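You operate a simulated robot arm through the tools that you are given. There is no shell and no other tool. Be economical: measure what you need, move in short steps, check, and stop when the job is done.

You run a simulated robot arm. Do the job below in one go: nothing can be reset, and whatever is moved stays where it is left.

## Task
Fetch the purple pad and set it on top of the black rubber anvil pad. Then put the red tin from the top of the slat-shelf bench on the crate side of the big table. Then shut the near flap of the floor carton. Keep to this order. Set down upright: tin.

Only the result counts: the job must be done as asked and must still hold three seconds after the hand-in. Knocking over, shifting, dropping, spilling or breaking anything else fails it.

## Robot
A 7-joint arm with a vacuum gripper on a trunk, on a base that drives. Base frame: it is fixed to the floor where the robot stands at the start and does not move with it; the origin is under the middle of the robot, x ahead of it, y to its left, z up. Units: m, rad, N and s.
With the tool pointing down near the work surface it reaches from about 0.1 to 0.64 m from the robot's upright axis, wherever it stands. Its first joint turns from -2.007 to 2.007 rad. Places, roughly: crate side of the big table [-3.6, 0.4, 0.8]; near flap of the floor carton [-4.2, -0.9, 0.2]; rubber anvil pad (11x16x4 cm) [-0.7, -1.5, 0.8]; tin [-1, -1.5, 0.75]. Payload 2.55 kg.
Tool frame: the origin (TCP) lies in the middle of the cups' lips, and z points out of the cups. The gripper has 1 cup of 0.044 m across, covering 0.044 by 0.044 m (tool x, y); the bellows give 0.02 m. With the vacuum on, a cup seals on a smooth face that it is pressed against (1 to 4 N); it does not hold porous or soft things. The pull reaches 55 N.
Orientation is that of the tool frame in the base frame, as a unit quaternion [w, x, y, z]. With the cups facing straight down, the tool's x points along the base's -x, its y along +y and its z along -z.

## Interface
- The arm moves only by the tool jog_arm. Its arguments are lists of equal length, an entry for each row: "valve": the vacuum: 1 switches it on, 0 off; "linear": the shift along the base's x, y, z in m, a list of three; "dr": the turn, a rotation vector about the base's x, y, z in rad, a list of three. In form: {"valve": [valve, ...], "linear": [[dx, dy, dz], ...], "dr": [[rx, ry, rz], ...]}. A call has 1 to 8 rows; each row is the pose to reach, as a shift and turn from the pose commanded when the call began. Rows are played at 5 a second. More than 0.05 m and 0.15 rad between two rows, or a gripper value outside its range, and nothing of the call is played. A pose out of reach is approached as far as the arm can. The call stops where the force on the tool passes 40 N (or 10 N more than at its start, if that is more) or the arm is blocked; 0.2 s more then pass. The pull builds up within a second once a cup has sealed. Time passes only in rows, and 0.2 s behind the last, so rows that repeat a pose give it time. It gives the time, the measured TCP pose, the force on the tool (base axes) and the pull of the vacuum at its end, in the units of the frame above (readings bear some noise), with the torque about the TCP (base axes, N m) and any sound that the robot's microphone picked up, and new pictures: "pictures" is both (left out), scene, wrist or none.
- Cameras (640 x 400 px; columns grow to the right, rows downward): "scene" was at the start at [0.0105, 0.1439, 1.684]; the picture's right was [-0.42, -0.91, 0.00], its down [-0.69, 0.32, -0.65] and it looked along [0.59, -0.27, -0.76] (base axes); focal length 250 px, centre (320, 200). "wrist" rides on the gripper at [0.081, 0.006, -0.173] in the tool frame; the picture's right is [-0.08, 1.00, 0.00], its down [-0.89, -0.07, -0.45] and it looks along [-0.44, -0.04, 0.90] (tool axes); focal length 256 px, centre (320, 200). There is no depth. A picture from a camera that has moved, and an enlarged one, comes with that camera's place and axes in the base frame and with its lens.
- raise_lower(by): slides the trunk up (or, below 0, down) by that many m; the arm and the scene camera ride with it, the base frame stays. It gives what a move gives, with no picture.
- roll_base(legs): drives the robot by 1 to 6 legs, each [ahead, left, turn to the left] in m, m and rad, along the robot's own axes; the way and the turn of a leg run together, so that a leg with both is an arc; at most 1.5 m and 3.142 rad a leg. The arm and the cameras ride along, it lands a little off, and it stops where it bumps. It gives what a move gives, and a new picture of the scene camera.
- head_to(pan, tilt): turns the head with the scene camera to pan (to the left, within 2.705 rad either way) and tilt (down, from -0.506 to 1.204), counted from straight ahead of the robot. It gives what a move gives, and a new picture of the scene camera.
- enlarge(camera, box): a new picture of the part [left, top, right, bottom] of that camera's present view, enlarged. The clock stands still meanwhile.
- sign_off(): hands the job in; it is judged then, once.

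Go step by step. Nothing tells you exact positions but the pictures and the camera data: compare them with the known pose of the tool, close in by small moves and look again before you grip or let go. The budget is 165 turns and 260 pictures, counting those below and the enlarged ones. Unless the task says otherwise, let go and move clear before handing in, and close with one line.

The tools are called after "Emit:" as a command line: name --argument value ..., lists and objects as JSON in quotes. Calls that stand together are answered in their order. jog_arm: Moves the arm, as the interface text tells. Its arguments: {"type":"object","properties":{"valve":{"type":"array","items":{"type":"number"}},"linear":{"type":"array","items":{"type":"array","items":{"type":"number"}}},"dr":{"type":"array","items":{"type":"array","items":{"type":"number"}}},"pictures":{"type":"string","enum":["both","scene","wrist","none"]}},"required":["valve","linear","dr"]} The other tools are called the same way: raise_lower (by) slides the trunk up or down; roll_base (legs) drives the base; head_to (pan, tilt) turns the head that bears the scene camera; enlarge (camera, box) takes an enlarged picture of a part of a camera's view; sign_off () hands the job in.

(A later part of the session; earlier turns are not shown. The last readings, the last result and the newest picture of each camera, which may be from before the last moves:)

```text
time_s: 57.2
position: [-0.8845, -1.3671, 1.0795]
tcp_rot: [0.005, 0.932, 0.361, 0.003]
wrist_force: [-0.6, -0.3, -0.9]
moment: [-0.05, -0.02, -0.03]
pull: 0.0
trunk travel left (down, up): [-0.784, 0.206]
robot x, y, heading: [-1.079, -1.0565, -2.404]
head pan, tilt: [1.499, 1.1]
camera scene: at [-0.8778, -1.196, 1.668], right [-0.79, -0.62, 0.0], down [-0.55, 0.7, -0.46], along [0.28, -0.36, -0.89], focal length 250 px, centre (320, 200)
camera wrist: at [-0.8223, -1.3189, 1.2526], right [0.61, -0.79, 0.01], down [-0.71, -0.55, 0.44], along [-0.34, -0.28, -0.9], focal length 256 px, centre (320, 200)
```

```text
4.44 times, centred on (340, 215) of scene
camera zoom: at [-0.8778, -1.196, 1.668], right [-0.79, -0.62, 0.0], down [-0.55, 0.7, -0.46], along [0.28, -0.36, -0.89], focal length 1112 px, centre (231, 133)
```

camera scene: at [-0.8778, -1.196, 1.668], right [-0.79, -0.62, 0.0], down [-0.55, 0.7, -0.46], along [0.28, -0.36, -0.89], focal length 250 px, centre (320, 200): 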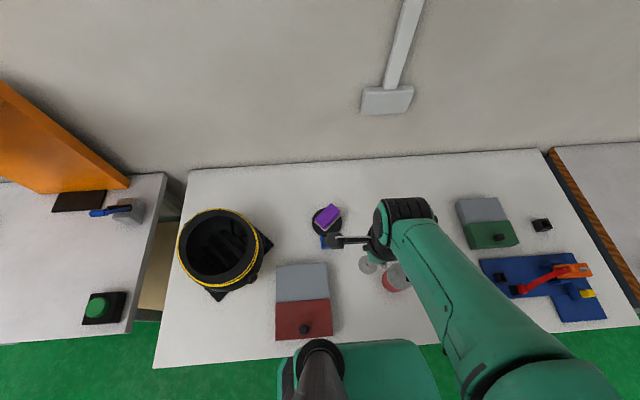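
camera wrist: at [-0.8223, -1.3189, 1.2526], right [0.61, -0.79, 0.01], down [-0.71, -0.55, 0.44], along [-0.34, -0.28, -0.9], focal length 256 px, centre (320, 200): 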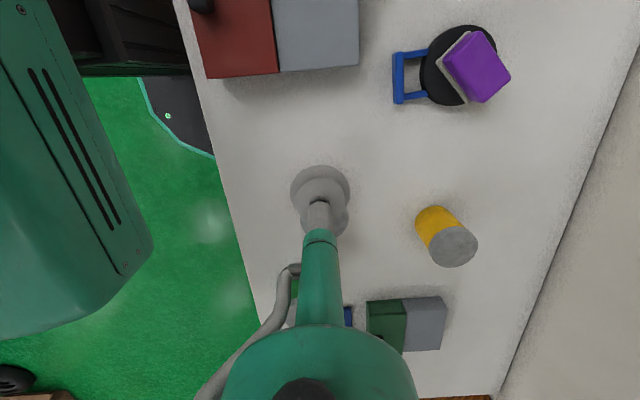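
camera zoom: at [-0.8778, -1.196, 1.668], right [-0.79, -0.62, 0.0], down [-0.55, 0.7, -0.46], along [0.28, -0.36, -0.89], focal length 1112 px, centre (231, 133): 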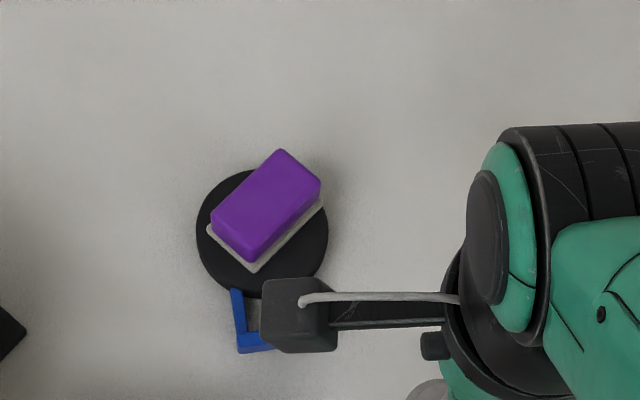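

The purple pad sits well on the rubber pad. The tin top is about (-0.99, -1.462, 0.88), so I'll move above it.

Emit:
jog_arm --valve '[0, 0, 0, 0, 0]' --linear '[[-0.035, -0.03, 0], [-0.07, -0.06, 0], [-0.105, -0.095, 0], [-0.105, -0.095, -0.04], [-0.105, -0.095, -0.08]]' --dr '[[0, 0, 0], [0, 0, 0], [0, 0, 0], [0, 0, 0], [0, 0, 0]]'

```text
time_s: 58.4
position: [-0.9877, -1.4645, 0.9959]
tcp_rot: [0.004, 0.933, 0.361, 0.004]
wrist_force: [-0.6, -0.1, 0.5]
moment: [0.02, -0.02, 0.02]
pull: 0.0
trunk travel left (down, up): [-0.784, 0.206]
robot x, y, heading: [-1.077, -1.0613, -2.404]
head pan, tilt: [1.499, 1.1]
camera scene: at [-0.876, -1.1985, 1.6676], right [-0.79, -0.62, 0.0], down [-0.55, 0.7, -0.45], along [0.28, -0.36, -0.89], focal length 250 px, centre (320, 200)
camera wrist: at [-0.9261, -1.4153, 1.1696], right [0.61, -0.79, 0.01], down [-0.71, -0.55, 0.44], along [-0.34, -0.28, -0.9], focal length 256 px, centre (320, 200)
```

scene: 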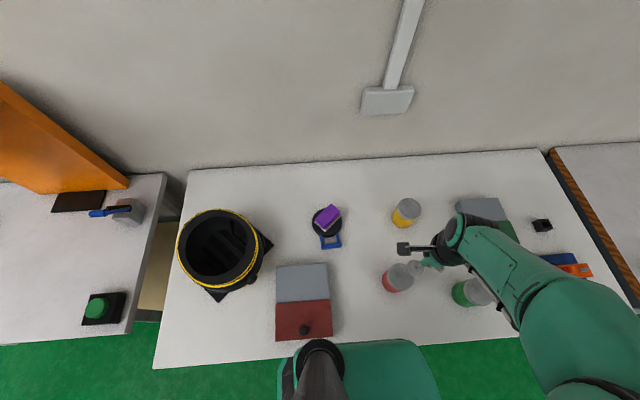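
wrist: 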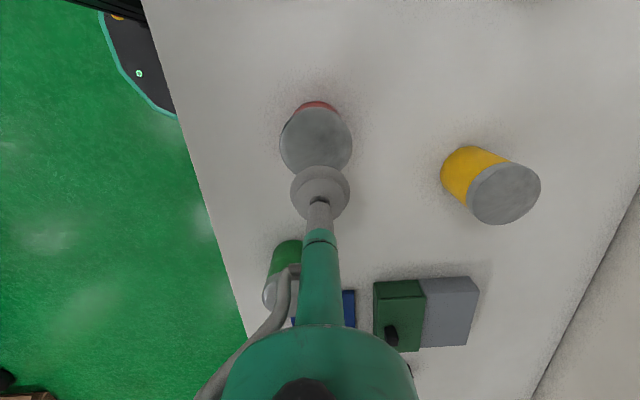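

I'll apply a small correction and descend.

Emit:
jog_arm --valve '[0, 0]' --linear '[[0.007, 0.009, -0.03], [0.007, 0.009, -0.06]]' --dr '[[0, 0, 0], [0, 0, 0]]' --pictures "wrist"

Emit:
enlarge --camera "scene" --box '[340, 200, 480, 320]'

```text
time_s: 59.0
position: [-0.9795, -1.4569, 0.9368]
tcp_rot: [0.005, 0.932, 0.361, 0.003]
wrist_force: [0.5, 0.7, 0.0]
moment: [0.0, 0.0, 0.0]
pull: 0.1
trunk travel left (down, up): [-0.784, 0.206]
robot x, y, heading: [-1.0811, -1.0576, -2.401]
head pan, tilt: [1.499, 1.1]
camera wrist: at [-0.9174, -1.4073, 1.1099], right [0.61, -0.79, 0.01], down [-0.71, -0.55, 0.44], along [-0.34, -0.28, -0.9], focal length 256 px, centre (320, 200)
```

wrist: 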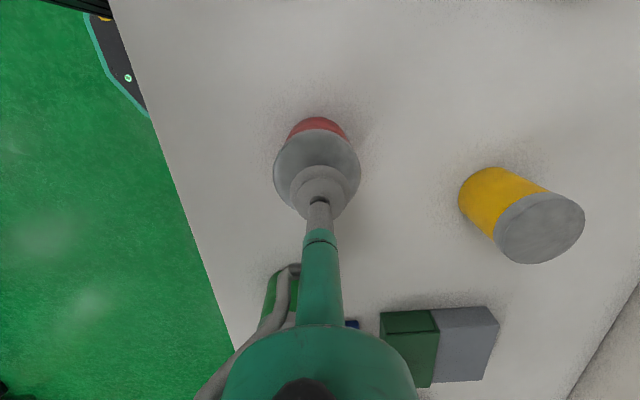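

```text
3.33 times, centred on (410, 260) of scene
camera zoom: at [-0.8759, -1.1978, 1.6677], right [-0.79, -0.62, 0.0], down [-0.55, 0.7, -0.45], along [0.28, -0.36, -0.89], focal length 834 px, centre (20, 0)
```

zoom: 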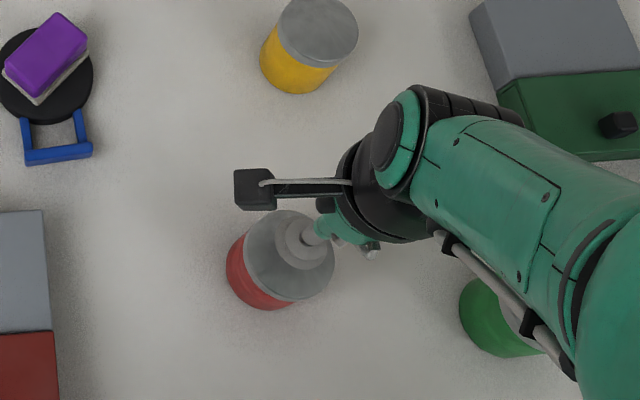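

It's aligned. I'll descend with the vacuum on.

Emit:
jog_arm --valve '[1, 1, 1, 1, 1, 1]' --linear '[[-0.001, 0, -0.02], [-0.001, 0, -0.032], [-0.001, 0, -0.04], [-0.001, 0, -0.046], [-0.001, 0, -0.05], [-0.001, 0, -0.053]]' --dr '[[0, 0, 0], [0, 0, 0], [0, 0, 0], [0, 0, 0], [0, 0, 0], [0, 0, 0]]' --pictures "none"

```text
time_s: 60.2
position: [-0.9805, -1.4587, 0.8951]
tcp_rot: [0.01, 0.933, 0.361, 0.003]
wrist_force: [-1.1, 4.9, 18.1]
moment: [0.3, 0.16, 0.01]
pull: 55.1
trunk travel left (down, up): [-0.784, 0.206]
robot x, y, heading: [-1.0816, -1.0548, -2.402]
head pan, tilt: [1.499, 1.1]
stopped in row 5: the force on the tool passed its limit (the readings are from after the stop); the commanded pose is now the measured one
```

The tin is sealed. I'll lift it straight up.

Emit:
jog_arm --valve '[1, 1, 1, 1, 1, 1, 1]' --linear '[[0, 0, 0.01], [0, 0, 0.03], [0, 0, 0.06], [0, 0, 0.1], [0, 0, 0.14], [0, 0, 0.18], [0, 0, 0.2]]' --dr '[[0, 0, 0], [0, 0, 0], [0, 0, 0], [0, 0, 0], [0, 0, 0], [0, 0, 0], [0, 0, 0]]'

```text
time_s: 61.8
position: [-0.9803, -1.4585, 1.0926]
tcp_rot: [0.009, 0.933, 0.361, 0.004]
wrist_force: [0.4, 0.0, -3.3]
moment: [0.07, 0.01, 0.0]
pull: 55.3
trunk travel left (down, up): [-0.784, 0.206]
robot x, y, heading: [-1.0783, -1.0573, -2.404]
head pan, tilt: [1.499, 1.1]
camera scene: at [-0.8759, -1.1969, 1.6677], right [-0.79, -0.62, 0.0], down [-0.55, 0.7, -0.45], along [0.28, -0.36, -0.89], focal length 250 px, centre (320, 200)
camera wrist: at [-0.9186, -1.408, 1.2662], right [0.61, -0.79, 0.02], down [-0.71, -0.54, 0.44], along [-0.34, -0.28, -0.9], focal length 256 px, centre (320, 200)
```

scene: 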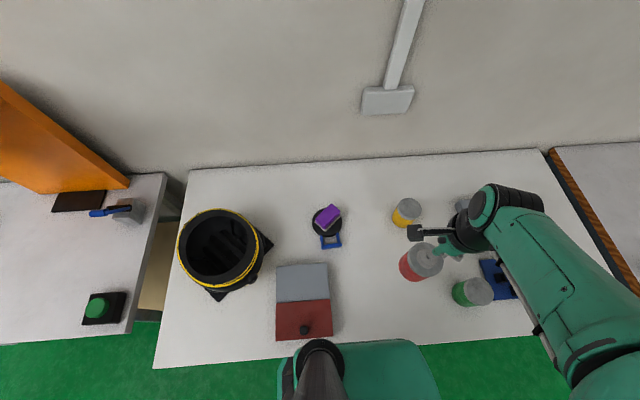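
wrist: 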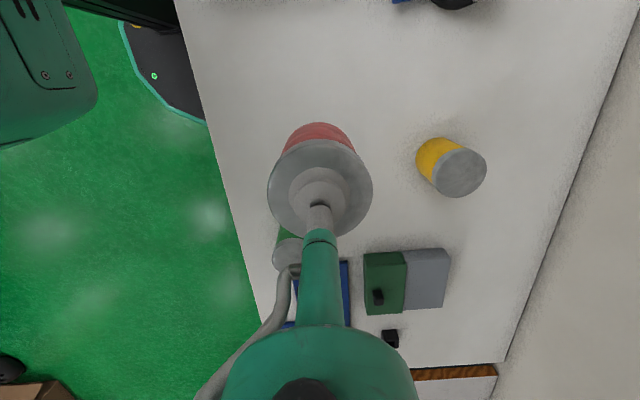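

Next I'll swing the arm to the robot's front.

Emit:
jog_arm --valve '[1, 1, 1, 1, 1, 1, 1, 1]' --linear '[[-0.03, 0.025, 0], [-0.065, 0.05, 0], [-0.105, 0.075, 0], [-0.145, 0.1, 0], [-0.185, 0.125, 0], [-0.23, 0.145, 0], [-0.275, 0.165, 0], [-0.32, 0.185, 0]]' --dr '[[0, 0, 0], [0, 0, 0], [0, 0, 0], [0, 0, 0], [0, 0, 0], [0, 0, 0], [0, 0, 0], [0, 0, 0]]' --pictures "none"

Emit:
roll_base --legs '[[0, -0.4, 0]]'

Emit:
head_to --pan -0.9 --tilt 0.4

```text
time_s: 63.6
position: [-1.2985, -1.2709, 1.091]
tcp_rot: [0.009, 0.933, 0.361, 0.004]
wrist_force: [-0.2, -0.3, -2.4]
moment: [0.01, -0.01, 0.0]
pull: 54.5
trunk travel left (down, up): [-0.784, 0.206]
robot x, y, heading: [-1.0786, -1.0583, -2.399]
head pan, tilt: [1.499, 1.1]
```

```text
time_s: 66.1
position: [-1.5696, -0.9731, 1.0919]
tcp_rot: [0.009, 0.933, 0.358, 0.004]
wrist_force: [0.8, 0.4, -2.5]
moment: [-0.01, 0.03, -0.01]
pull: 55.3
trunk travel left (down, up): [-0.784, 0.206]
robot x, y, heading: [-1.3518, -0.7574, -2.408]
head pan, tilt: [1.499, 1.1]
camera scene: at [-1.1468, -0.8989, 1.6678], right [-0.79, -0.61, 0.0], down [-0.55, 0.7, -0.45], along [0.28, -0.36, -0.89], focal length 250 px, centre (320, 200)
```

scene: 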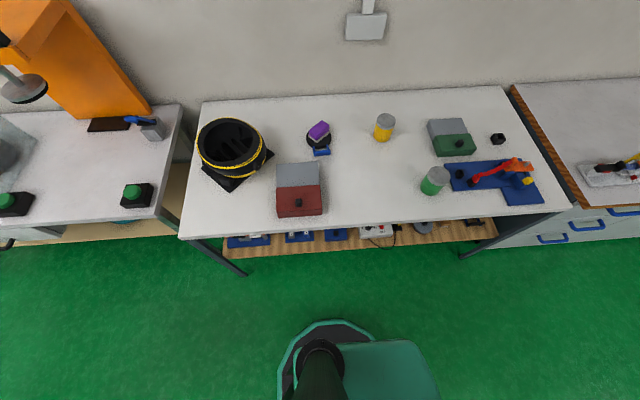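

```text
time_s: 68.3
position: [-1.5692, -0.9725, 1.0924]
tcp_rot: [0.008, 0.933, 0.359, 0.003]
wrist_force: [-0.5, -0.4, -2.0]
moment: [-0.01, 0.05, 0.01]
pull: 55.5
trunk travel left (down, up): [-0.784, 0.206]
robot x, y, heading: [-1.3465, -0.76, -2.408]
head pan, tilt: [-0.901, 0.4]
camera scene: at [-1.2765, -0.8343, 1.7246], right [0.17, 0.99, 0.0], down [0.38, -0.06, -0.92], along [-0.91, 0.15, -0.39], focal length 250 px, centre (320, 200)
```

scene: 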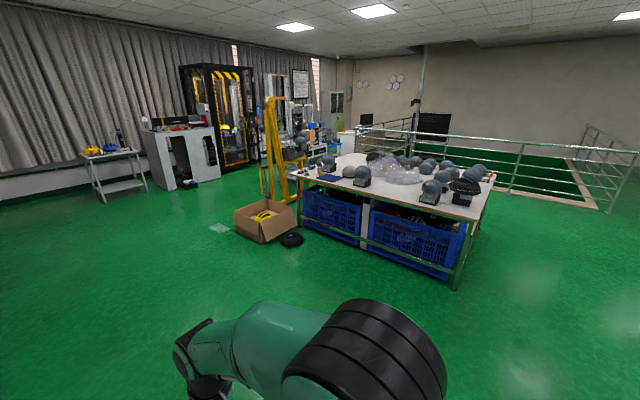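

The big table with the blue crates is ahead to my right, and its near edge is the crate side. I'll turn to face it and approach to look.

Emit:
roll_base --legs '[[0, 0, -1.47], [1.1, 0.64, 0]]'

Emit:
head_to --pan -0.2 --tilt 0.55

```text
time_s: 78.3
position: [-2.8294, -0.2886, 1.0931]
tcp_rot: [0.008, 0.933, -0.36, -0.003]
wrist_force: [-0.1, -0.5, -3.6]
moment: [0.0, 0.0, 0.03]
pull: 54.6
trunk travel left (down, up): [-0.784, 0.206]
robot x, y, heading: [-2.5913, -0.4826, 2.402]
head pan, tilt: [-0.901, 0.4]
camera scene: at [-2.6617, -0.5648, 1.7246], right [1.0, -0.07, 0.0], down [-0.03, -0.39, -0.92], along [0.06, 0.92, -0.39], focal length 250 px, centre (320, 200)
```

scene: 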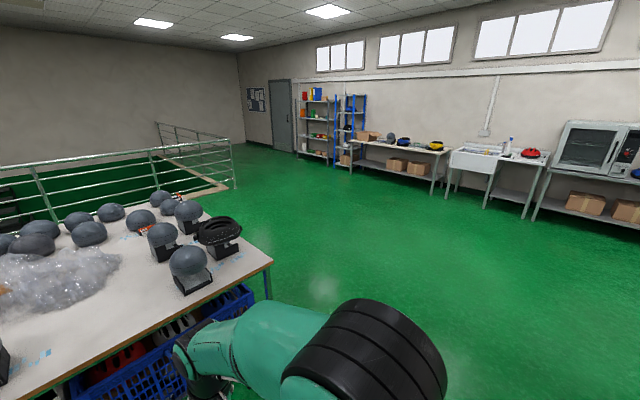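

```text
time_s: 79.4
position: [-2.8291, -0.2874, 1.0912]
tcp_rot: [0.008, 0.933, -0.36, -0.003]
wrist_force: [1.2, 0.4, -1.8]
moment: [0.06, -0.04, 0.03]
pull: 55.0
trunk travel left (down, up): [-0.784, 0.206]
robot x, y, heading: [-2.5928, -0.4818, 2.408]
head pan, tilt: [-0.201, 0.55]
camera scene: at [-2.7206, -0.5849, 1.7109], right [0.81, 0.59, 0.0], down [0.31, -0.42, -0.85], along [-0.5, 0.69, -0.52], focal length 250 px, centre (320, 200)
```

scene: 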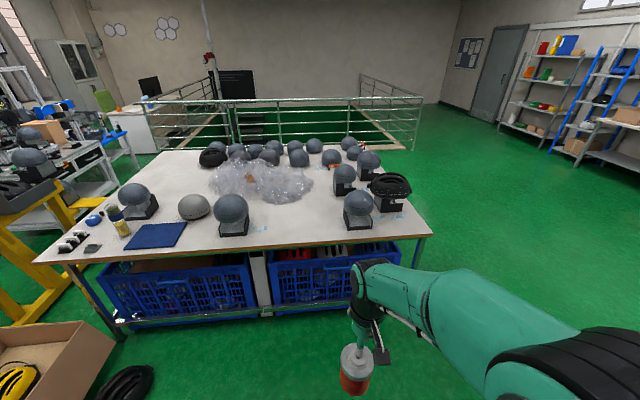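

The free spot on the crate side is between the two front moulds, around (-3.57, 0.33). I'll raise the trunk for clearance and drive closer.

Emit:
raise_lower --by 0.12

Emit:
roll_base --legs '[[0.5, 0.05, 0]]'

Emit:
head_to --pan 0.1 --tilt 0.85

```text
time_s: 80.9
position: [-2.8298, -0.2881, 1.212]
tcp_rot: [0.008, 0.933, -0.359, -0.003]
wrist_force: [-0.5, -0.4, -2.9]
moment: [0.02, -0.05, 0.0]
pull: 54.7
trunk travel left (down, up): [-0.904, 0.086]
robot x, y, heading: [-2.5955, -0.4869, 2.409]
head pan, tilt: [-0.201, 0.55]
```

```text
time_s: 83.8
position: [-3.2353, 0.0099, 1.2111]
tcp_rot: [0.008, 0.934, -0.357, -0.003]
wrist_force: [-0.7, -0.6, -2.2]
moment: [0.03, -0.01, 0.0]
pull: 54.6
trunk travel left (down, up): [-0.904, 0.086]
robot x, y, heading: [-2.9987, -0.1872, 2.409]
head pan, tilt: [-0.201, 0.55]
camera scene: at [-3.1249, -0.2878, 1.8309], right [0.8, 0.6, 0.0], down [0.31, -0.42, -0.85], along [-0.51, 0.68, -0.52], focal length 250 px, centre (320, 200)
```

scene: 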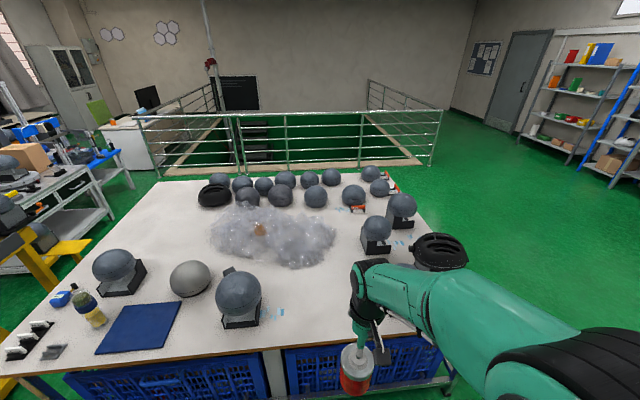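

```text
time_s: 84.6
position: [-3.2342, 0.008, 1.2129]
tcp_rot: [0.009, 0.934, -0.358, -0.004]
wrist_force: [-0.4, -0.5, -2.8]
moment: [-0.01, 0.0, -0.02]
pull: 55.1
trunk travel left (down, up): [-0.904, 0.086]
robot x, y, heading: [-2.9992, -0.1881, 2.415]
head pan, tilt: [0.099, 0.85]
camera scene: at [-3.1341, -0.3139, 1.8055], right [0.59, 0.81, 0.0], down [0.6, -0.44, -0.66], along [-0.53, 0.39, -0.75], focal length 250 px, centre (320, 200)
```

scene: 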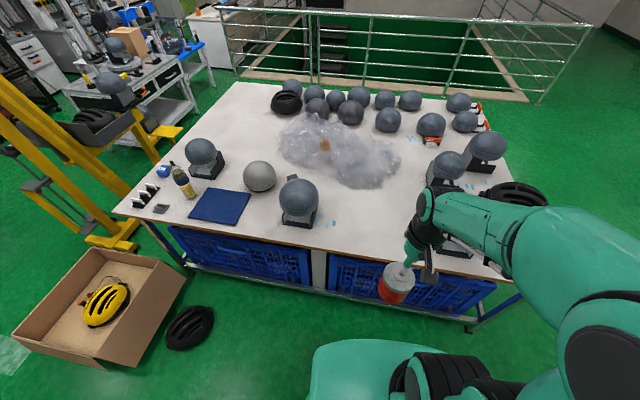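

The target spot is (-3.61, 0.35), about 0.2 m inside the edge. I'll drive ahead 0.27 m.

Emit:
roll_base --legs '[[0.27, 0, 0]]'

```text
time_s: 86.6
position: [-3.4399, 0.1929, 1.2116]
tcp_rot: [0.008, 0.934, -0.358, -0.003]
wrist_force: [0.5, 0.2, -2.8]
moment: [-0.01, -0.01, 0.03]
pull: 55.0
trunk travel left (down, up): [-0.904, 0.086]
robot x, y, heading: [-3.2035, -0.0061, 2.405]
head pan, tilt: [0.099, 0.85]
camera scene: at [-3.339, -0.1298, 1.8054], right [0.59, 0.81, 0.0], down [0.61, -0.44, -0.66], along [-0.53, 0.39, -0.75], focal length 250 px, centre (320, 200)
```

scene: 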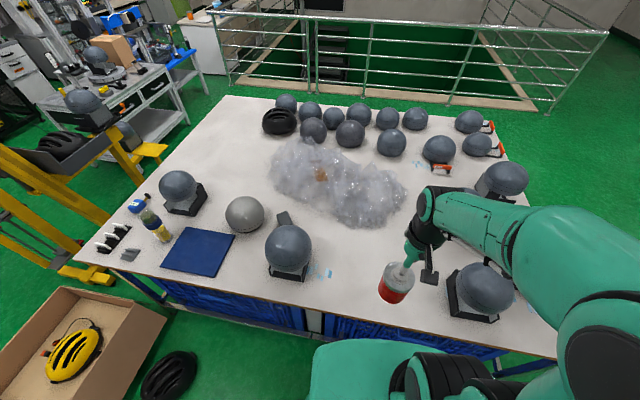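

The gap is clear. I'll extend the tin over the spot while lowering.

Emit:
jog_arm --valve '[1, 1, 1, 1, 1, 1, 1]' --linear '[[-0.03, 0.025, -0.02], [-0.06, 0.05, -0.05], [-0.09, 0.08, -0.08], [-0.12, 0.11, -0.1], [-0.145, 0.13, -0.12], [-0.168, 0.152, -0.14], [-0.168, 0.152, -0.18]]' --dr '[[0, 0, 0], [0, 0, 0], [0, 0, 0], [0, 0, 0], [0, 0, 0], [0, 0, 0], [0, 0, 0]]'

```text
refused: row 3 steps farther than a row can; nothing moved
```

Emit:
jog_arm --valve '[1, 1, 1, 1, 1, 1, 1, 1]' --linear '[[-0.028, 0.025, -0.02], [-0.056, 0.05, -0.045], [-0.084, 0.076, -0.065], [-0.112, 0.102, -0.085], [-0.14, 0.127, -0.105], [-0.168, 0.152, -0.12], [-0.168, 0.152, -0.15], [-0.168, 0.152, -0.18]]' --dr '[[0, 0, 0], [0, 0, 0], [0, 0, 0], [0, 0, 0], [0, 0, 0], [0, 0, 0], [0, 0, 0], [0, 0, 0]]'

```text
time_s: 88.4
position: [-3.6061, 0.3429, 1.0314]
tcp_rot: [0.008, 0.933, -0.359, -0.003]
wrist_force: [-1.1, -0.7, -1.9]
moment: [-0.05, -0.04, -0.01]
pull: 55.0
trunk travel left (down, up): [-0.904, 0.086]
robot x, y, heading: [-3.2011, -0.0015, 2.409]
head pan, tilt: [0.099, 0.85]
camera scene: at [-3.34, -0.1289, 1.8055], right [0.59, 0.81, 0.0], down [0.61, -0.45, -0.66], along [-0.53, 0.39, -0.75], focal length 250 px, centre (320, 200)
camera wrist: at [-3.5478, 0.2865, 1.2042], right [-0.73, -0.69, 0.02], down [-0.61, 0.66, 0.44], along [-0.32, 0.31, -0.9], focal length 256 px, centre (320, 200)
```

scene: 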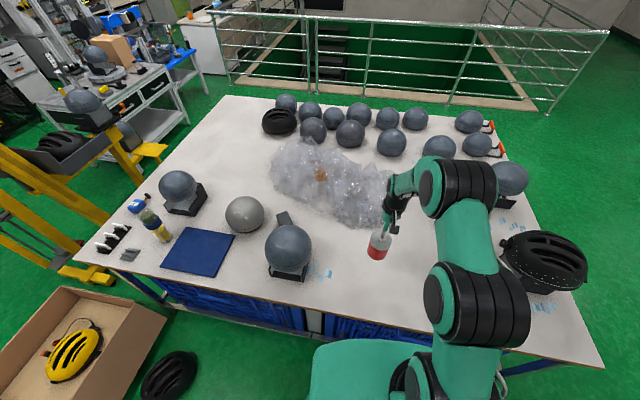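
wrist: 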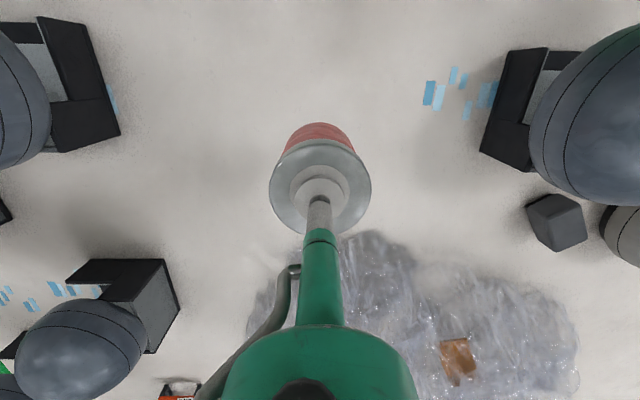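

The area under the tin is clear. I'll lower it.

Emit:
jog_arm --valve '[1, 1, 1]' --linear '[[0, 0, -0.04], [0, 0, -0.07], [0, 0, -0.09]]' --dr '[[0, 0, 0], [0, 0, 0], [0, 0, 0]]'

Emit:
enlarge --camera "scene" --box '[320, 190, 460, 300]'

```text
time_s: 89.2
position: [-3.6068, 0.3457, 0.9413]
tcp_rot: [0.008, 0.933, -0.359, -0.003]
wrist_force: [0.6, 0.6, -3.1]
moment: [-0.01, -0.06, 0.0]
pull: 55.2
trunk travel left (down, up): [-0.904, 0.086]
robot x, y, heading: [-3.1996, -0.0047, 2.408]
head pan, tilt: [0.099, 0.85]
camera scene: at [-3.3393, -0.1294, 1.8055], right [0.59, 0.81, 0.0], down [0.61, -0.45, -0.66], along [-0.53, 0.39, -0.75], focal length 250 px, centre (320, 200)
camera wrist: at [-3.5485, 0.287, 1.1143], right [-0.73, -0.69, 0.02], down [-0.61, 0.66, 0.44], along [-0.32, 0.31, -0.9], focal length 256 px, centre (320, 200)
```

scene: 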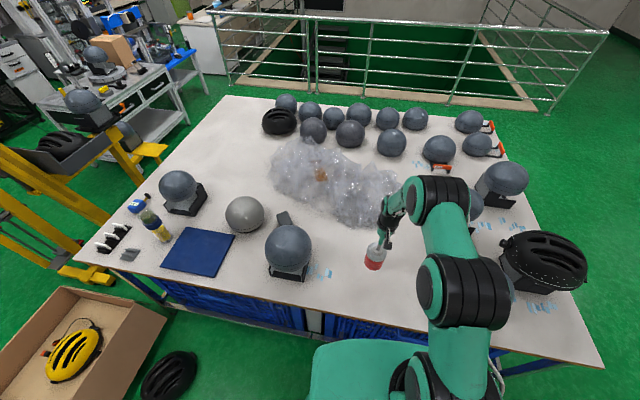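
wrist: 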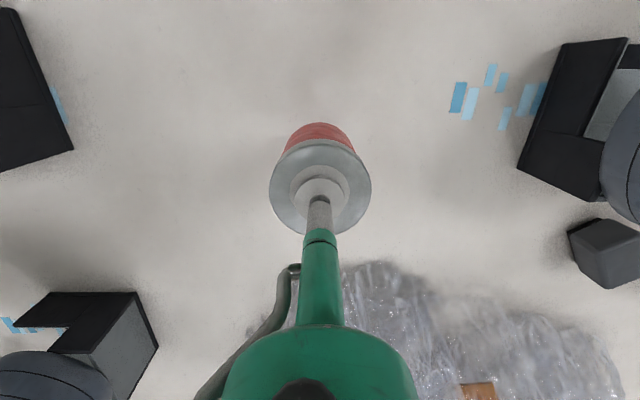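

```text
3.64 times, centred on (390, 245) of scene
camera zoom: at [-3.3393, -0.1294, 1.8055], right [0.59, 0.81, 0.0], down [0.61, -0.45, -0.66], along [-0.53, 0.39, -0.75], focal length 910 px, centre (66, 36)
```

zoom: 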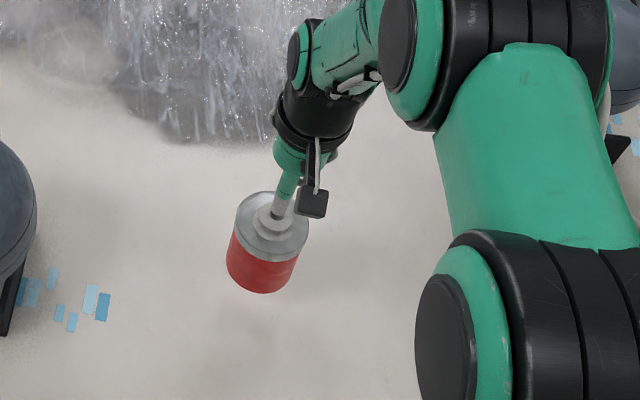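

I'll lower the tin in fine steps until it touches.

Emit:
jog_arm --valve '[1, 1, 1, 1, 1, 1, 1, 1]' --linear '[[0, 0, -0.01], [0, 0, -0.016], [0, 0, -0.022], [0, 0, -0.027], [0, 0, -0.031], [0, 0, -0.035], [0, 0, -0.039], [0, 0, -0.043]]' --dr '[[0, 0, 0], [0, 0, 0], [0, 0, 0], [0, 0, 0], [0, 0, 0], [0, 0, 0], [0, 0, 0], [0, 0, 0]]' --pictures "none"

```text
time_s: 91.0
position: [-3.6054, 0.3444, 0.8974]
tcp_rot: [0.008, 0.934, -0.358, -0.002]
wrist_force: [0.4, -0.8, -2.3]
moment: [0.01, 0.03, -0.01]
pull: 55.1
trunk travel left (down, up): [-0.904, 0.086]
robot x, y, heading: [-3.203, -0.0038, 2.409]
head pan, tilt: [0.099, 0.85]
```

Emit:
jog_arm --valve '[1, 1, 1, 1, 1, 1, 1, 1]' --linear '[[0, 0, -0.004], [0, 0, -0.008], [0, 0, -0.012], [0, 0, -0.016], [0, 0, -0.02], [0, 0, -0.024], [0, 0, -0.028], [0, 0, -0.032]]' --dr '[[0, 0, 0], [0, 0, 0], [0, 0, 0], [0, 0, 0], [0, 0, 0], [0, 0, 0], [0, 0, 0], [0, 0, 0]]' --pictures "wrist"

```text
time_s: 92.7
position: [-3.6092, 0.3483, 0.8752]
tcp_rot: [0.006, 0.934, -0.358, -0.009]
wrist_force: [5.9, -5.0, 23.2]
moment: [-0.31, -0.11, 0.08]
pull: 54.3
trunk travel left (down, up): [-0.904, 0.086]
robot x, y, heading: [-3.2026, -0.0047, 2.409]
head pan, tilt: [0.099, 0.85]
stopped in row 8: the force on the tool passed its limit (the readings are from after the stop); the commanded pose is now the measured one
camera wrist: at [-3.5504, 0.2889, 1.0474], right [-0.73, -0.69, 0.02], down [-0.61, 0.65, 0.45], along [-0.32, 0.32, -0.89], focal length 256 px, centre (320, 200)
```

wrist: 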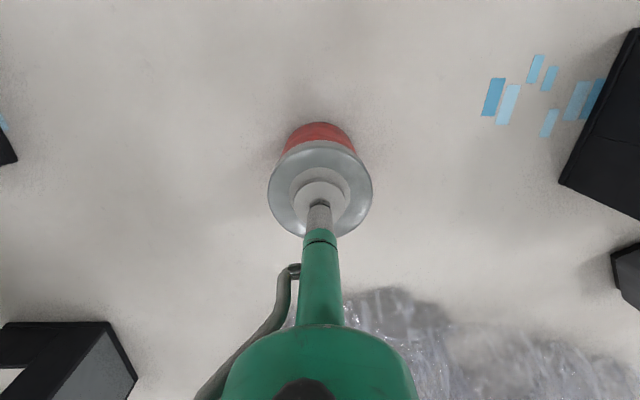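

The tin is on the table. I'll relieve the load, release and lift off.

Emit:
jog_arm --valve '[1, 0, 0, 0, 0, 0, 0, 0]' --linear '[[0, 0, 0.004], [0, 0, 0.005], [0, 0, 0.005], [0, 0, 0.005], [0, 0, 0.008], [0, 0, 0.015], [0, 0, 0.04], [0, 0, 0.08]]' --dr '[[0, 0, 0], [0, 0, 0], [0, 0, 0], [0, 0, 0], [0, 0, 0], [0, 0, 0], [0, 0, 0], [0, 0, 0]]'

Emit:
enlarge --camera "scene" --box '[320, 190, 460, 300]'

```text
time_s: 94.5
position: [-3.6101, 0.3473, 0.9534]
tcp_rot: [0.007, 0.934, -0.358, -0.006]
wrist_force: [0.8, -0.7, 0.9]
moment: [0.02, 0.01, 0.02]
pull: 0.0
trunk travel left (down, up): [-0.904, 0.086]
robot x, y, heading: [-3.2011, -0.0055, 2.406]
head pan, tilt: [0.099, 0.85]
camera scene: at [-3.3378, -0.1309, 1.8054], right [0.59, 0.81, 0.0], down [0.61, -0.44, -0.66], along [-0.53, 0.39, -0.75], focal length 250 px, centre (320, 200)
camera wrist: at [-3.5515, 0.2881, 1.1251], right [-0.72, -0.69, 0.02], down [-0.61, 0.65, 0.45], along [-0.32, 0.32, -0.89], focal length 256 px, centre (320, 200)
```

scene: 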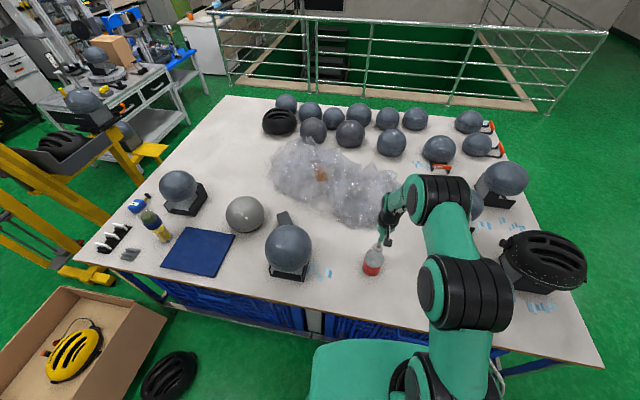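
wrist: 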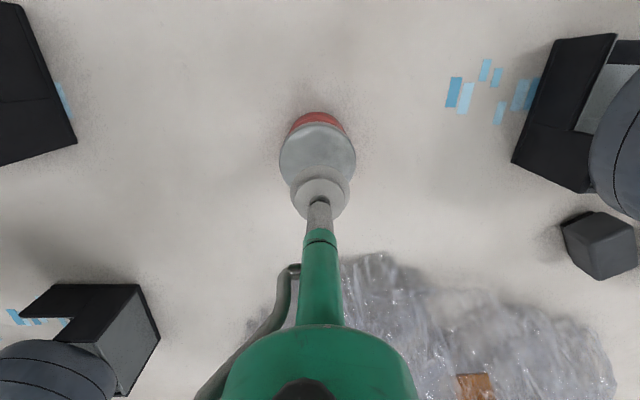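

```text
3.64 times, centred on (390, 245) of scene
camera zoom: at [-3.3378, -0.1309, 1.8054], right [0.59, 0.81, 0.0], down [0.61, -0.44, -0.66], along [-0.53, 0.39, -0.75], focal length 910 px, centre (66, 36)
```

zoom: 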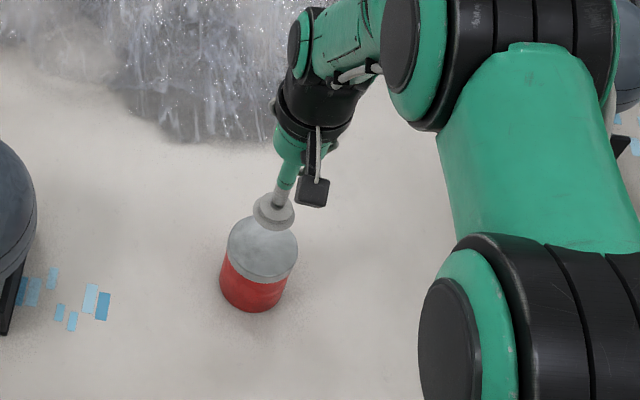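

The tin stands upright and free. I'll raise and retract the arm, then back off from the table.

Emit:
jog_arm --valve '[0, 0, 0, 0, 0, 0, 0, 0]' --linear '[[0, 0, 0.05], [0, 0, 0.09], [0.025, -0.022, 0.12], [0.05, -0.045, 0.15], [0.08, -0.07, 0.18], [0.11, -0.1, 0.2], [0.14, -0.127, 0.22], [0.165, -0.15, 0.24]]' --dr '[[0, 0, 0], [0, 0, 0], [0, 0, 0], [0, 0, 0], [0, 0, 0], [0, 0, 0], [0, 0, 0], [0, 0, 0]]' --pictures "none"

Emit:
roll_base --legs '[[-0.5, 0, 0]]'

Emit:
head_to --pan 0.6 --tilt 0.75

```text
time_s: 96.3
position: [-3.4447, 0.1968, 1.1927]
tcp_rot: [0.006, 0.934, -0.358, -0.008]
wrist_force: [-0.6, -0.3, -0.8]
moment: [0.03, 0.0, -0.01]
pull: 0.1
trunk travel left (down, up): [-0.904, 0.086]
robot x, y, heading: [-3.1981, -0.0031, 2.401]
head pan, tilt: [0.099, 0.85]
```

```text
time_s: 99.2
position: [-3.0761, -0.1345, 1.1927]
tcp_rot: [0.007, 0.933, -0.36, -0.007]
wrist_force: [0.5, 0.8, 0.1]
moment: [0.03, 0.01, -0.02]
pull: 0.0
trunk travel left (down, up): [-0.904, 0.086]
robot x, y, heading: [-2.8334, -0.3399, 2.404]
head pan, tilt: [0.099, 0.85]
camera scene: at [-2.9696, -0.4636, 1.8054], right [0.6, 0.8, 0.0], down [0.6, -0.45, -0.66], along [-0.53, 0.39, -0.75], focal length 250 px, centre (320, 200)
```

scene: 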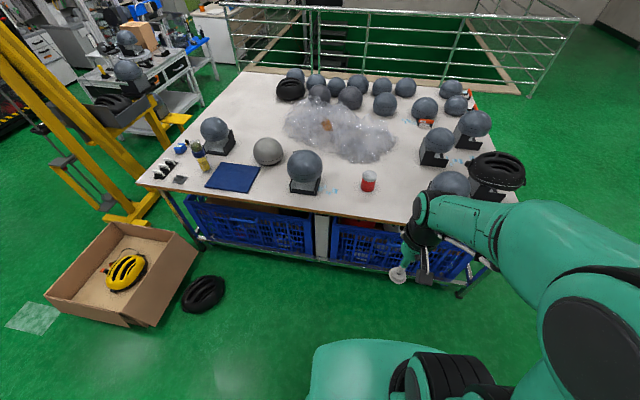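

```text
time_s: 100.2
position: [-3.075, -0.1341, 1.1928]
tcp_rot: [0.007, 0.933, -0.36, -0.007]
wrist_force: [-0.3, -0.1, -0.4]
moment: [0.05, -0.03, 0.0]
pull: 0.0
trunk travel left (down, up): [-0.904, 0.086]
robot x, y, heading: [-2.8376, -0.3352, 2.407]
head pan, tilt: [0.6, 0.75]
camera scene: at [-2.9891, -0.4985, 1.8134], right [0.14, 0.99, 0.0], down [0.68, -0.09, -0.73], along [-0.72, 0.1, -0.68], focal length 250 px, centre (320, 200)
```

scene: 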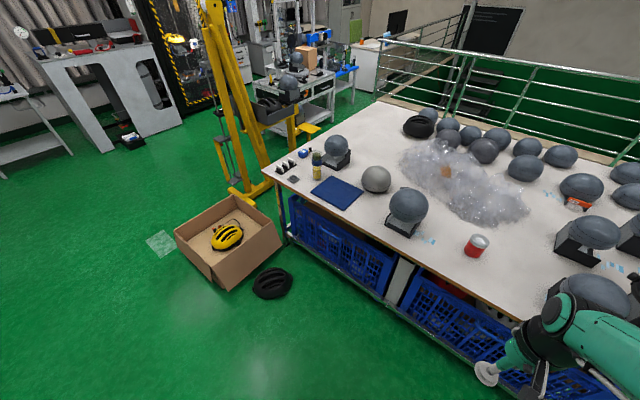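

Emit:
enlarge --camera "scene" --box '[150, 180, 310, 310]'

```text
3.08 times, centred on (230, 245) of scene
camera zoom: at [-2.9891, -0.4985, 1.8134], right [0.14, 0.99, 0.0], down [0.68, -0.09, -0.73], along [-0.72, 0.1, -0.68], focal length 770 px, centre (597, 62)
```

zoom: 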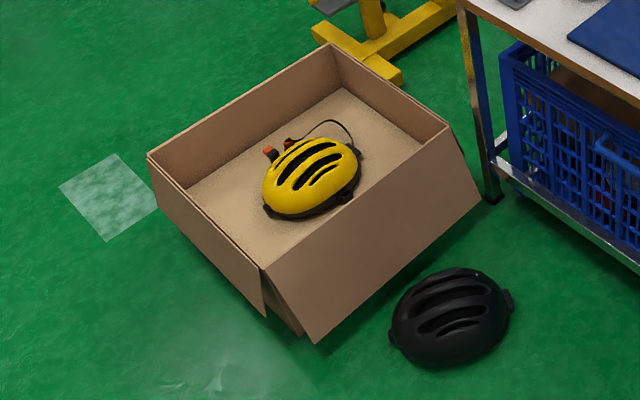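

The tin is placed. The carton's near flap hangs outward, with its hinge from A≈(-4.02, -1.11, 0.31) to B≈(-4.39, -0.70, 0.31). I plan to stand at the A end facing along the hinge and use the tool as a finger to lift the flap over.

Emit:
roll_base --legs '[[-0.2, 1.4, 0], [0, 0, -0.11]]'

Emit:
head_to --pan 0.2 --tilt 1.0

```text
time_s: 107.8
position: [-3.8526, -1.2802, 1.1922]
tcp_rot: [0.007, 0.91, -0.415, -0.007]
wrist_force: [0.6, 0.2, 0.7]
moment: [-0.02, 0.03, -0.01]
pull: 0.1
trunk travel left (down, up): [-0.904, 0.086]
robot x, y, heading: [-3.6342, -1.5076, 2.288]
head pan, tilt: [0.6, 0.75]
camera scene: at [-3.81, -1.6513, 1.8134], right [0.25, 0.97, 0.0], down [0.66, -0.17, -0.73], along [-0.71, 0.19, -0.68], focal length 250 px, centre (320, 200)
```

scene: 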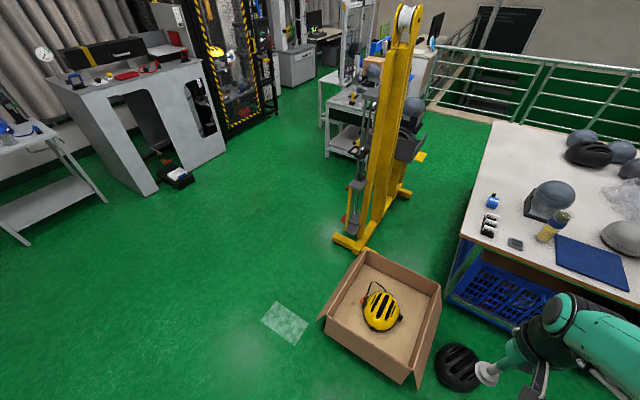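

```text
time_s: 108.7
position: [-3.8523, -1.2789, 1.1922]
tcp_rot: [0.006, 0.91, -0.415, -0.008]
wrist_force: [-0.3, -0.5, -0.7]
moment: [0.01, 0.0, 0.02]
pull: 0.0
trunk travel left (down, up): [-0.904, 0.086]
robot x, y, heading: [-3.6339, -1.5134, 2.28]
head pan, tilt: [0.201, 1.0]
camera scene: at [-3.785, -1.63, 1.7944], right [0.61, 0.79, 0.0], down [0.67, -0.51, -0.54], along [-0.43, 0.33, -0.84], focal length 250 px, centre (320, 200)
```

scene: 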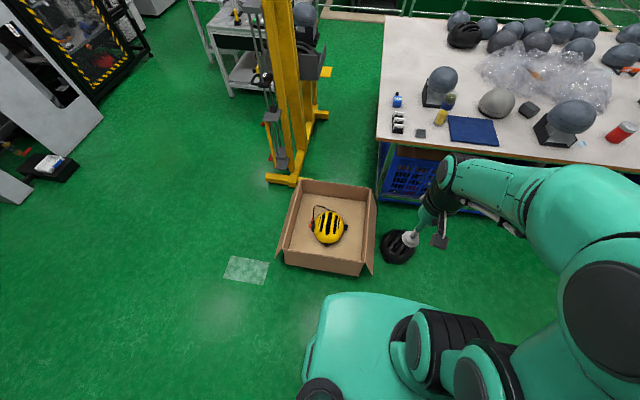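

Emit:
enlarge --camera "scene" --box '[260, 165, 430, 295]'

```text
3.08 times, centred on (345, 230) of scene
camera zoom: at [-3.785, -1.63, 1.7944], right [0.61, 0.79, 0.0], down [0.67, -0.51, -0.54], along [-0.43, 0.33, -0.84], focal length 770 px, centre (243, 108)
```

zoom: 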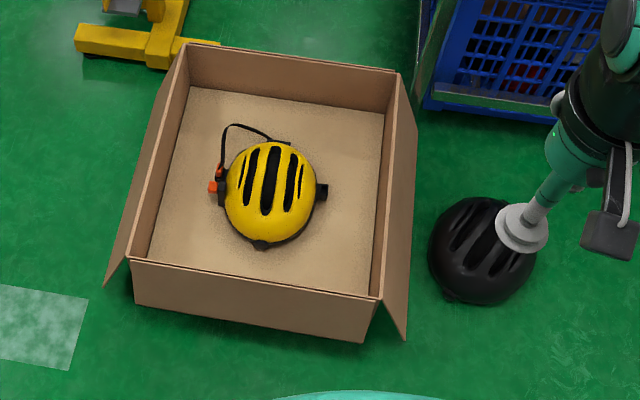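

The carton has two hanging flaps, and the near one (right in this view) is my target. I'll roll forward a little, then move the tool to the side and pitch it forward.

Emit:
roll_base --legs '[[0.08, 0, 0]]'

Emit:
jog_arm --valve '[0, 0, 0, 0, 0, 0]' --linear '[[0.02, 0.035, 0], [0.04, 0.07, 0], [0.06, 0.105, 0], [0.08, 0.14, 0], [0.1, 0.176, 0], [0.1, 0.176, 0]]' --dr '[[0.111, 0.0955, 0], [0.223, 0.191, 0], [0.334, 0.287, 0], [0.446, 0.382, 0], [0.557, 0.478, 0], [0.6, 0.515, 0]]'

```text
time_s: 109.7
position: [-3.9058, -1.2188, 1.1925]
tcp_rot: [0.007, 0.91, -0.415, -0.007]
wrist_force: [0.6, 0.3, 0.3]
moment: [-0.02, -0.06, 0.02]
pull: 0.1
trunk travel left (down, up): [-0.904, 0.086]
robot x, y, heading: [-3.6901, -1.4477, 2.285]
head pan, tilt: [0.201, 1.0]
camera scene: at [-3.8375, -1.5694, 1.7943], right [0.61, 0.79, 0.0], down [0.67, -0.51, -0.54], along [-0.43, 0.33, -0.84], focal length 250 px, centre (320, 200)
```

scene: 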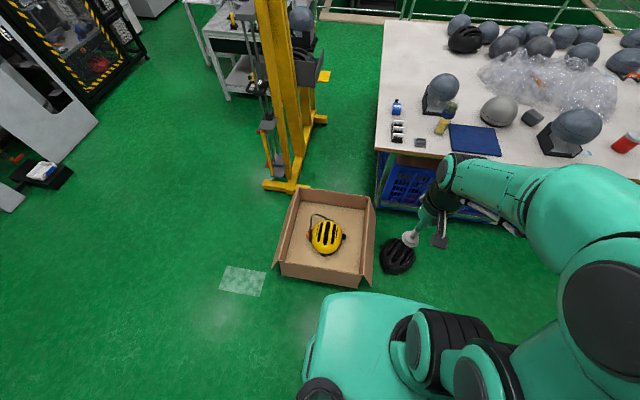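

```text
time_s: 111.1
position: [-3.8035, -1.0439, 1.1906]
tcp_rot: [-0.158, 0.839, -0.38, -0.357]
wrist_force: [-0.1, -0.3, 0.3]
moment: [0.04, 0.01, 0.02]
pull: 0.1
trunk travel left (down, up): [-0.904, 0.086]
robot x, y, heading: [-3.6858, -1.4525, 2.279]
head pan, tilt: [0.201, 1.0]
camera scene: at [-3.837, -1.5715, 1.7942], right [0.61, 0.79, 0.0], down [0.67, -0.51, -0.54], along [-0.43, 0.33, -0.84], focal length 250 px, centre (320, 200)
camera wrist: at [-3.6886, -1.184, 1.2545], right [-0.78, -0.62, 0.06], down [-0.14, 0.28, 0.95], along [-0.61, 0.73, -0.3], focal length 256 px, centre (320, 200)
```

scene: 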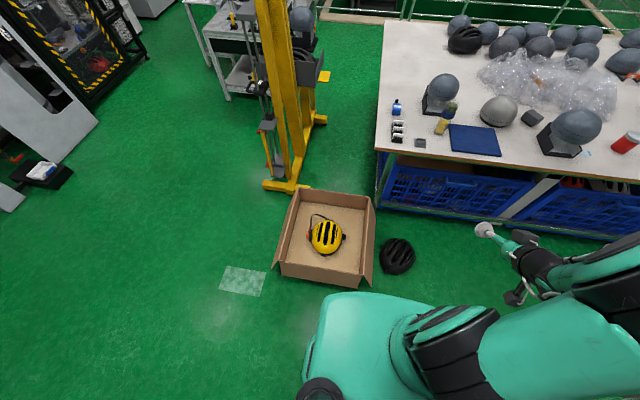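
wrist: 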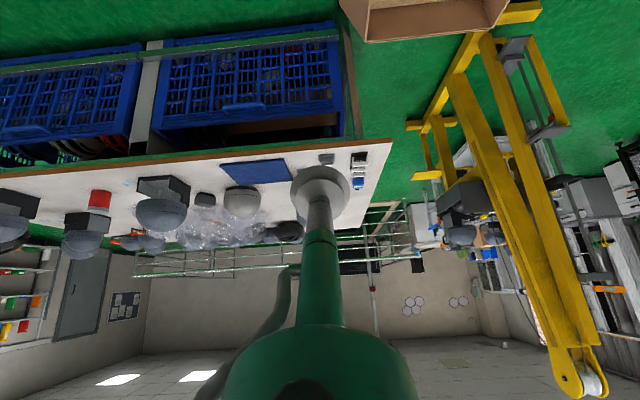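

The pitch works. I'll lower the trunk.

Emit:
raise_lower --by -0.6

Emit:
head_to --pan -0.1 --tilt 0.9

```text
refused: -0.6 is not a number from -0.4 to 0.4
```

```text
time_s: 111.9
position: [-3.8038, -1.0432, 1.1917]
tcp_rot: [-0.156, 0.84, -0.38, -0.355]
wrist_force: [-0.3, 0.3, -1.1]
moment: [-0.01, 0.0, -0.02]
pull: 0.1
trunk travel left (down, up): [-0.904, 0.086]
robot x, y, heading: [-3.6863, -1.4519, 2.284]
head pan, tilt: [-0.099, 0.901]
camera scene: at [-3.825, -1.5509, 1.8016], right [0.82, 0.58, 0.0], down [0.45, -0.64, -0.62], along [-0.36, 0.51, -0.78], focal length 250 px, centre (320, 200)
```

scene: 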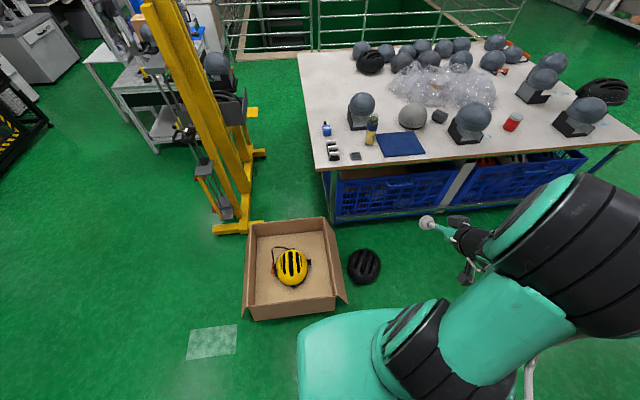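

Emit:
raise_lower --by -0.4

Emit:
raise_lower --by -0.3

Emit:
head_to --pan -0.1 --tilt 0.75

```text
time_s: 115.7
position: [-3.8036, -1.0435, 0.792]
tcp_rot: [-0.156, 0.84, -0.379, -0.356]
wrist_force: [-0.6, -0.1, -0.5]
moment: [-0.01, 0.01, -0.01]
pull: 0.0
trunk travel left (down, up): [-0.504, 0.486]
robot x, y, heading: [-3.6865, -1.4558, 2.285]
head pan, tilt: [-0.099, 0.901]
```

```text
time_s: 118.7
position: [-3.8032, -1.0432, 0.4905]
tcp_rot: [-0.156, 0.839, -0.379, -0.356]
wrist_force: [-0.3, 0.2, 0.2]
moment: [-0.06, -0.01, -0.02]
pull: 0.1
trunk travel left (down, up): [-0.204, 0.786]
robot x, y, heading: [-3.6845, -1.4478, 2.284]
head pan, tilt: [-0.099, 0.901]
```

```text
time_s: 119.4
position: [-3.8037, -1.044, 0.491]
tcp_rot: [-0.156, 0.84, -0.378, -0.357]
wrist_force: [-0.2, 0.8, -0.3]
moment: [0.0, -0.01, 0.02]
pull: 0.1
trunk travel left (down, up): [-0.204, 0.786]
robot x, y, heading: [-3.6879, -1.4509, 2.287]
head pan, tilt: [-0.099, 0.75]
camera scene: at [-3.8292, -1.545, 1.1134], right [0.82, 0.58, 0.0], down [0.39, -0.56, -0.73], along [-0.42, 0.6, -0.68], focal length 250 px, centre (320, 200)
```

scene: 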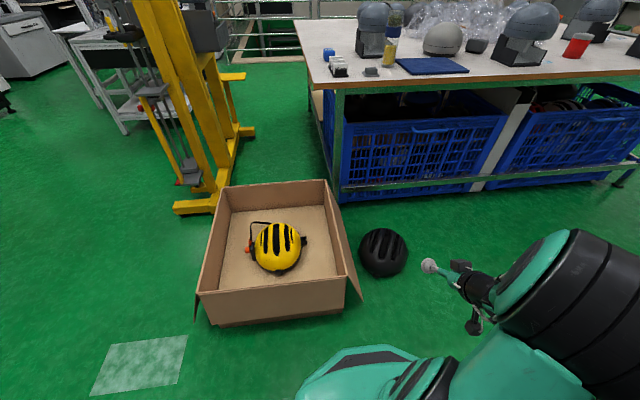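

Emit:
enlarge --camera "scene" --box '[190, 170, 400, 340]'

```text
2.35 times, centred on (295, 255) of scene
camera zoom: at [-3.8292, -1.545, 1.1134], right [0.82, 0.58, 0.0], down [0.39, -0.56, -0.73], along [-0.42, 0.6, -0.68], focal length 589 px, centre (379, 71)
```

zoom: 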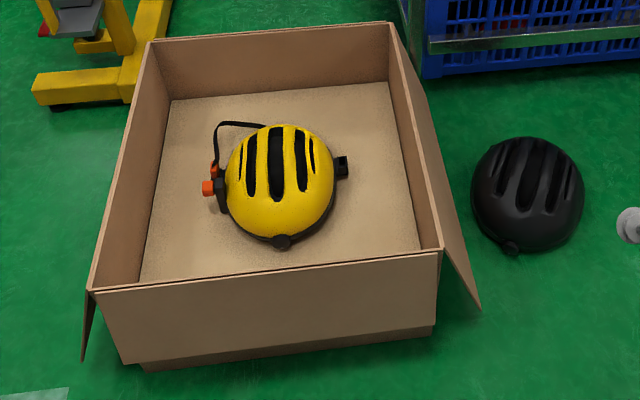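

The geometry is confirmed. I'll lower the trunk further and bring the tool down beside the A end of the flap.

Emit:
raise_lower --by -0.19

Emit:
jog_arm --valve '[0, 0, 0, 0, 0]' --linear '[[0, 0, -0.04], [0, 0, -0.08], [0, 0, -0.12], [0, 0, -0.16], [0, 0, -0.2]]' --dr '[[0, 0, 0], [0, 0, 0], [0, 0, 0], [0, 0, 0], [0, 0, 0]]'

```text
time_s: 121.5
position: [-3.8057, -1.043, 0.3015]
tcp_rot: [-0.156, 0.839, -0.379, -0.357]
wrist_force: [-0.2, 0.2, 0.0]
moment: [-0.03, -0.01, 0.01]
pull: 0.0
trunk travel left (down, up): [-0.014, 0.976]
robot x, y, heading: [-3.6891, -1.4512, 2.281]
head pan, tilt: [-0.099, 0.75]
```

```text
time_s: 122.3
position: [-3.8025, -1.0407, 0.198]
tcp_rot: [-0.158, 0.836, -0.386, -0.356]
wrist_force: [-3.1, -29.3, 59.8]
moment: [-6.77, -7.51, -4.09]
pull: 0.1
trunk travel left (down, up): [-0.014, 0.976]
robot x, y, heading: [-3.688, -1.4516, 2.283]
head pan, tilt: [-0.099, 0.75]
stopped in row 3: the force on the tool passed its limit (the readings are from after the stop); the commanded pose is now the measured one
camera scene: at [-3.8294, -1.5471, 0.9245], right [0.82, 0.58, 0.0], down [0.39, -0.55, -0.73], along [-0.42, 0.6, -0.68], focal length 250 px, centre (320, 200)
camera wrist: at [-3.6888, -1.1833, 0.2613], right [-0.79, -0.61, 0.07], down [-0.14, 0.28, 0.95], along [-0.6, 0.74, -0.3], focal length 256 px, centre (320, 200)
```

scene: 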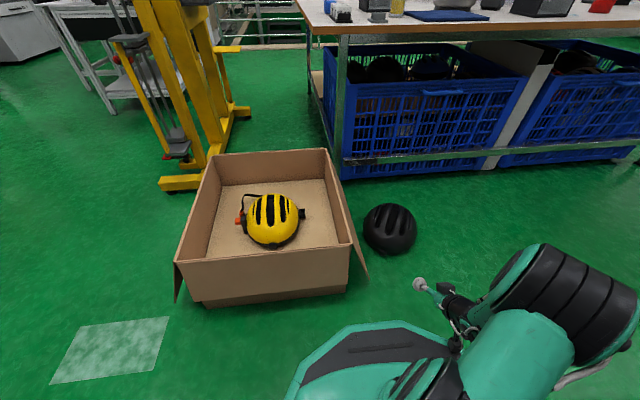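
wrist: 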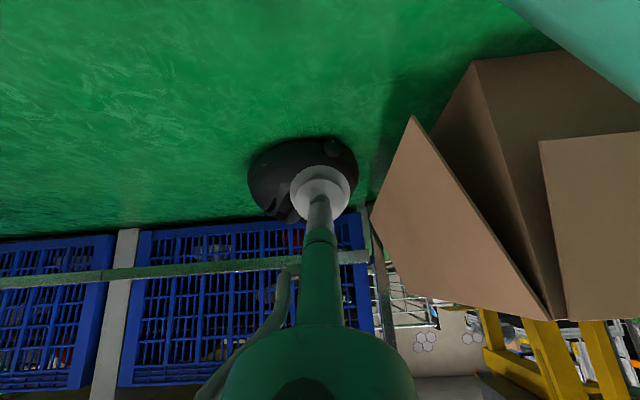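

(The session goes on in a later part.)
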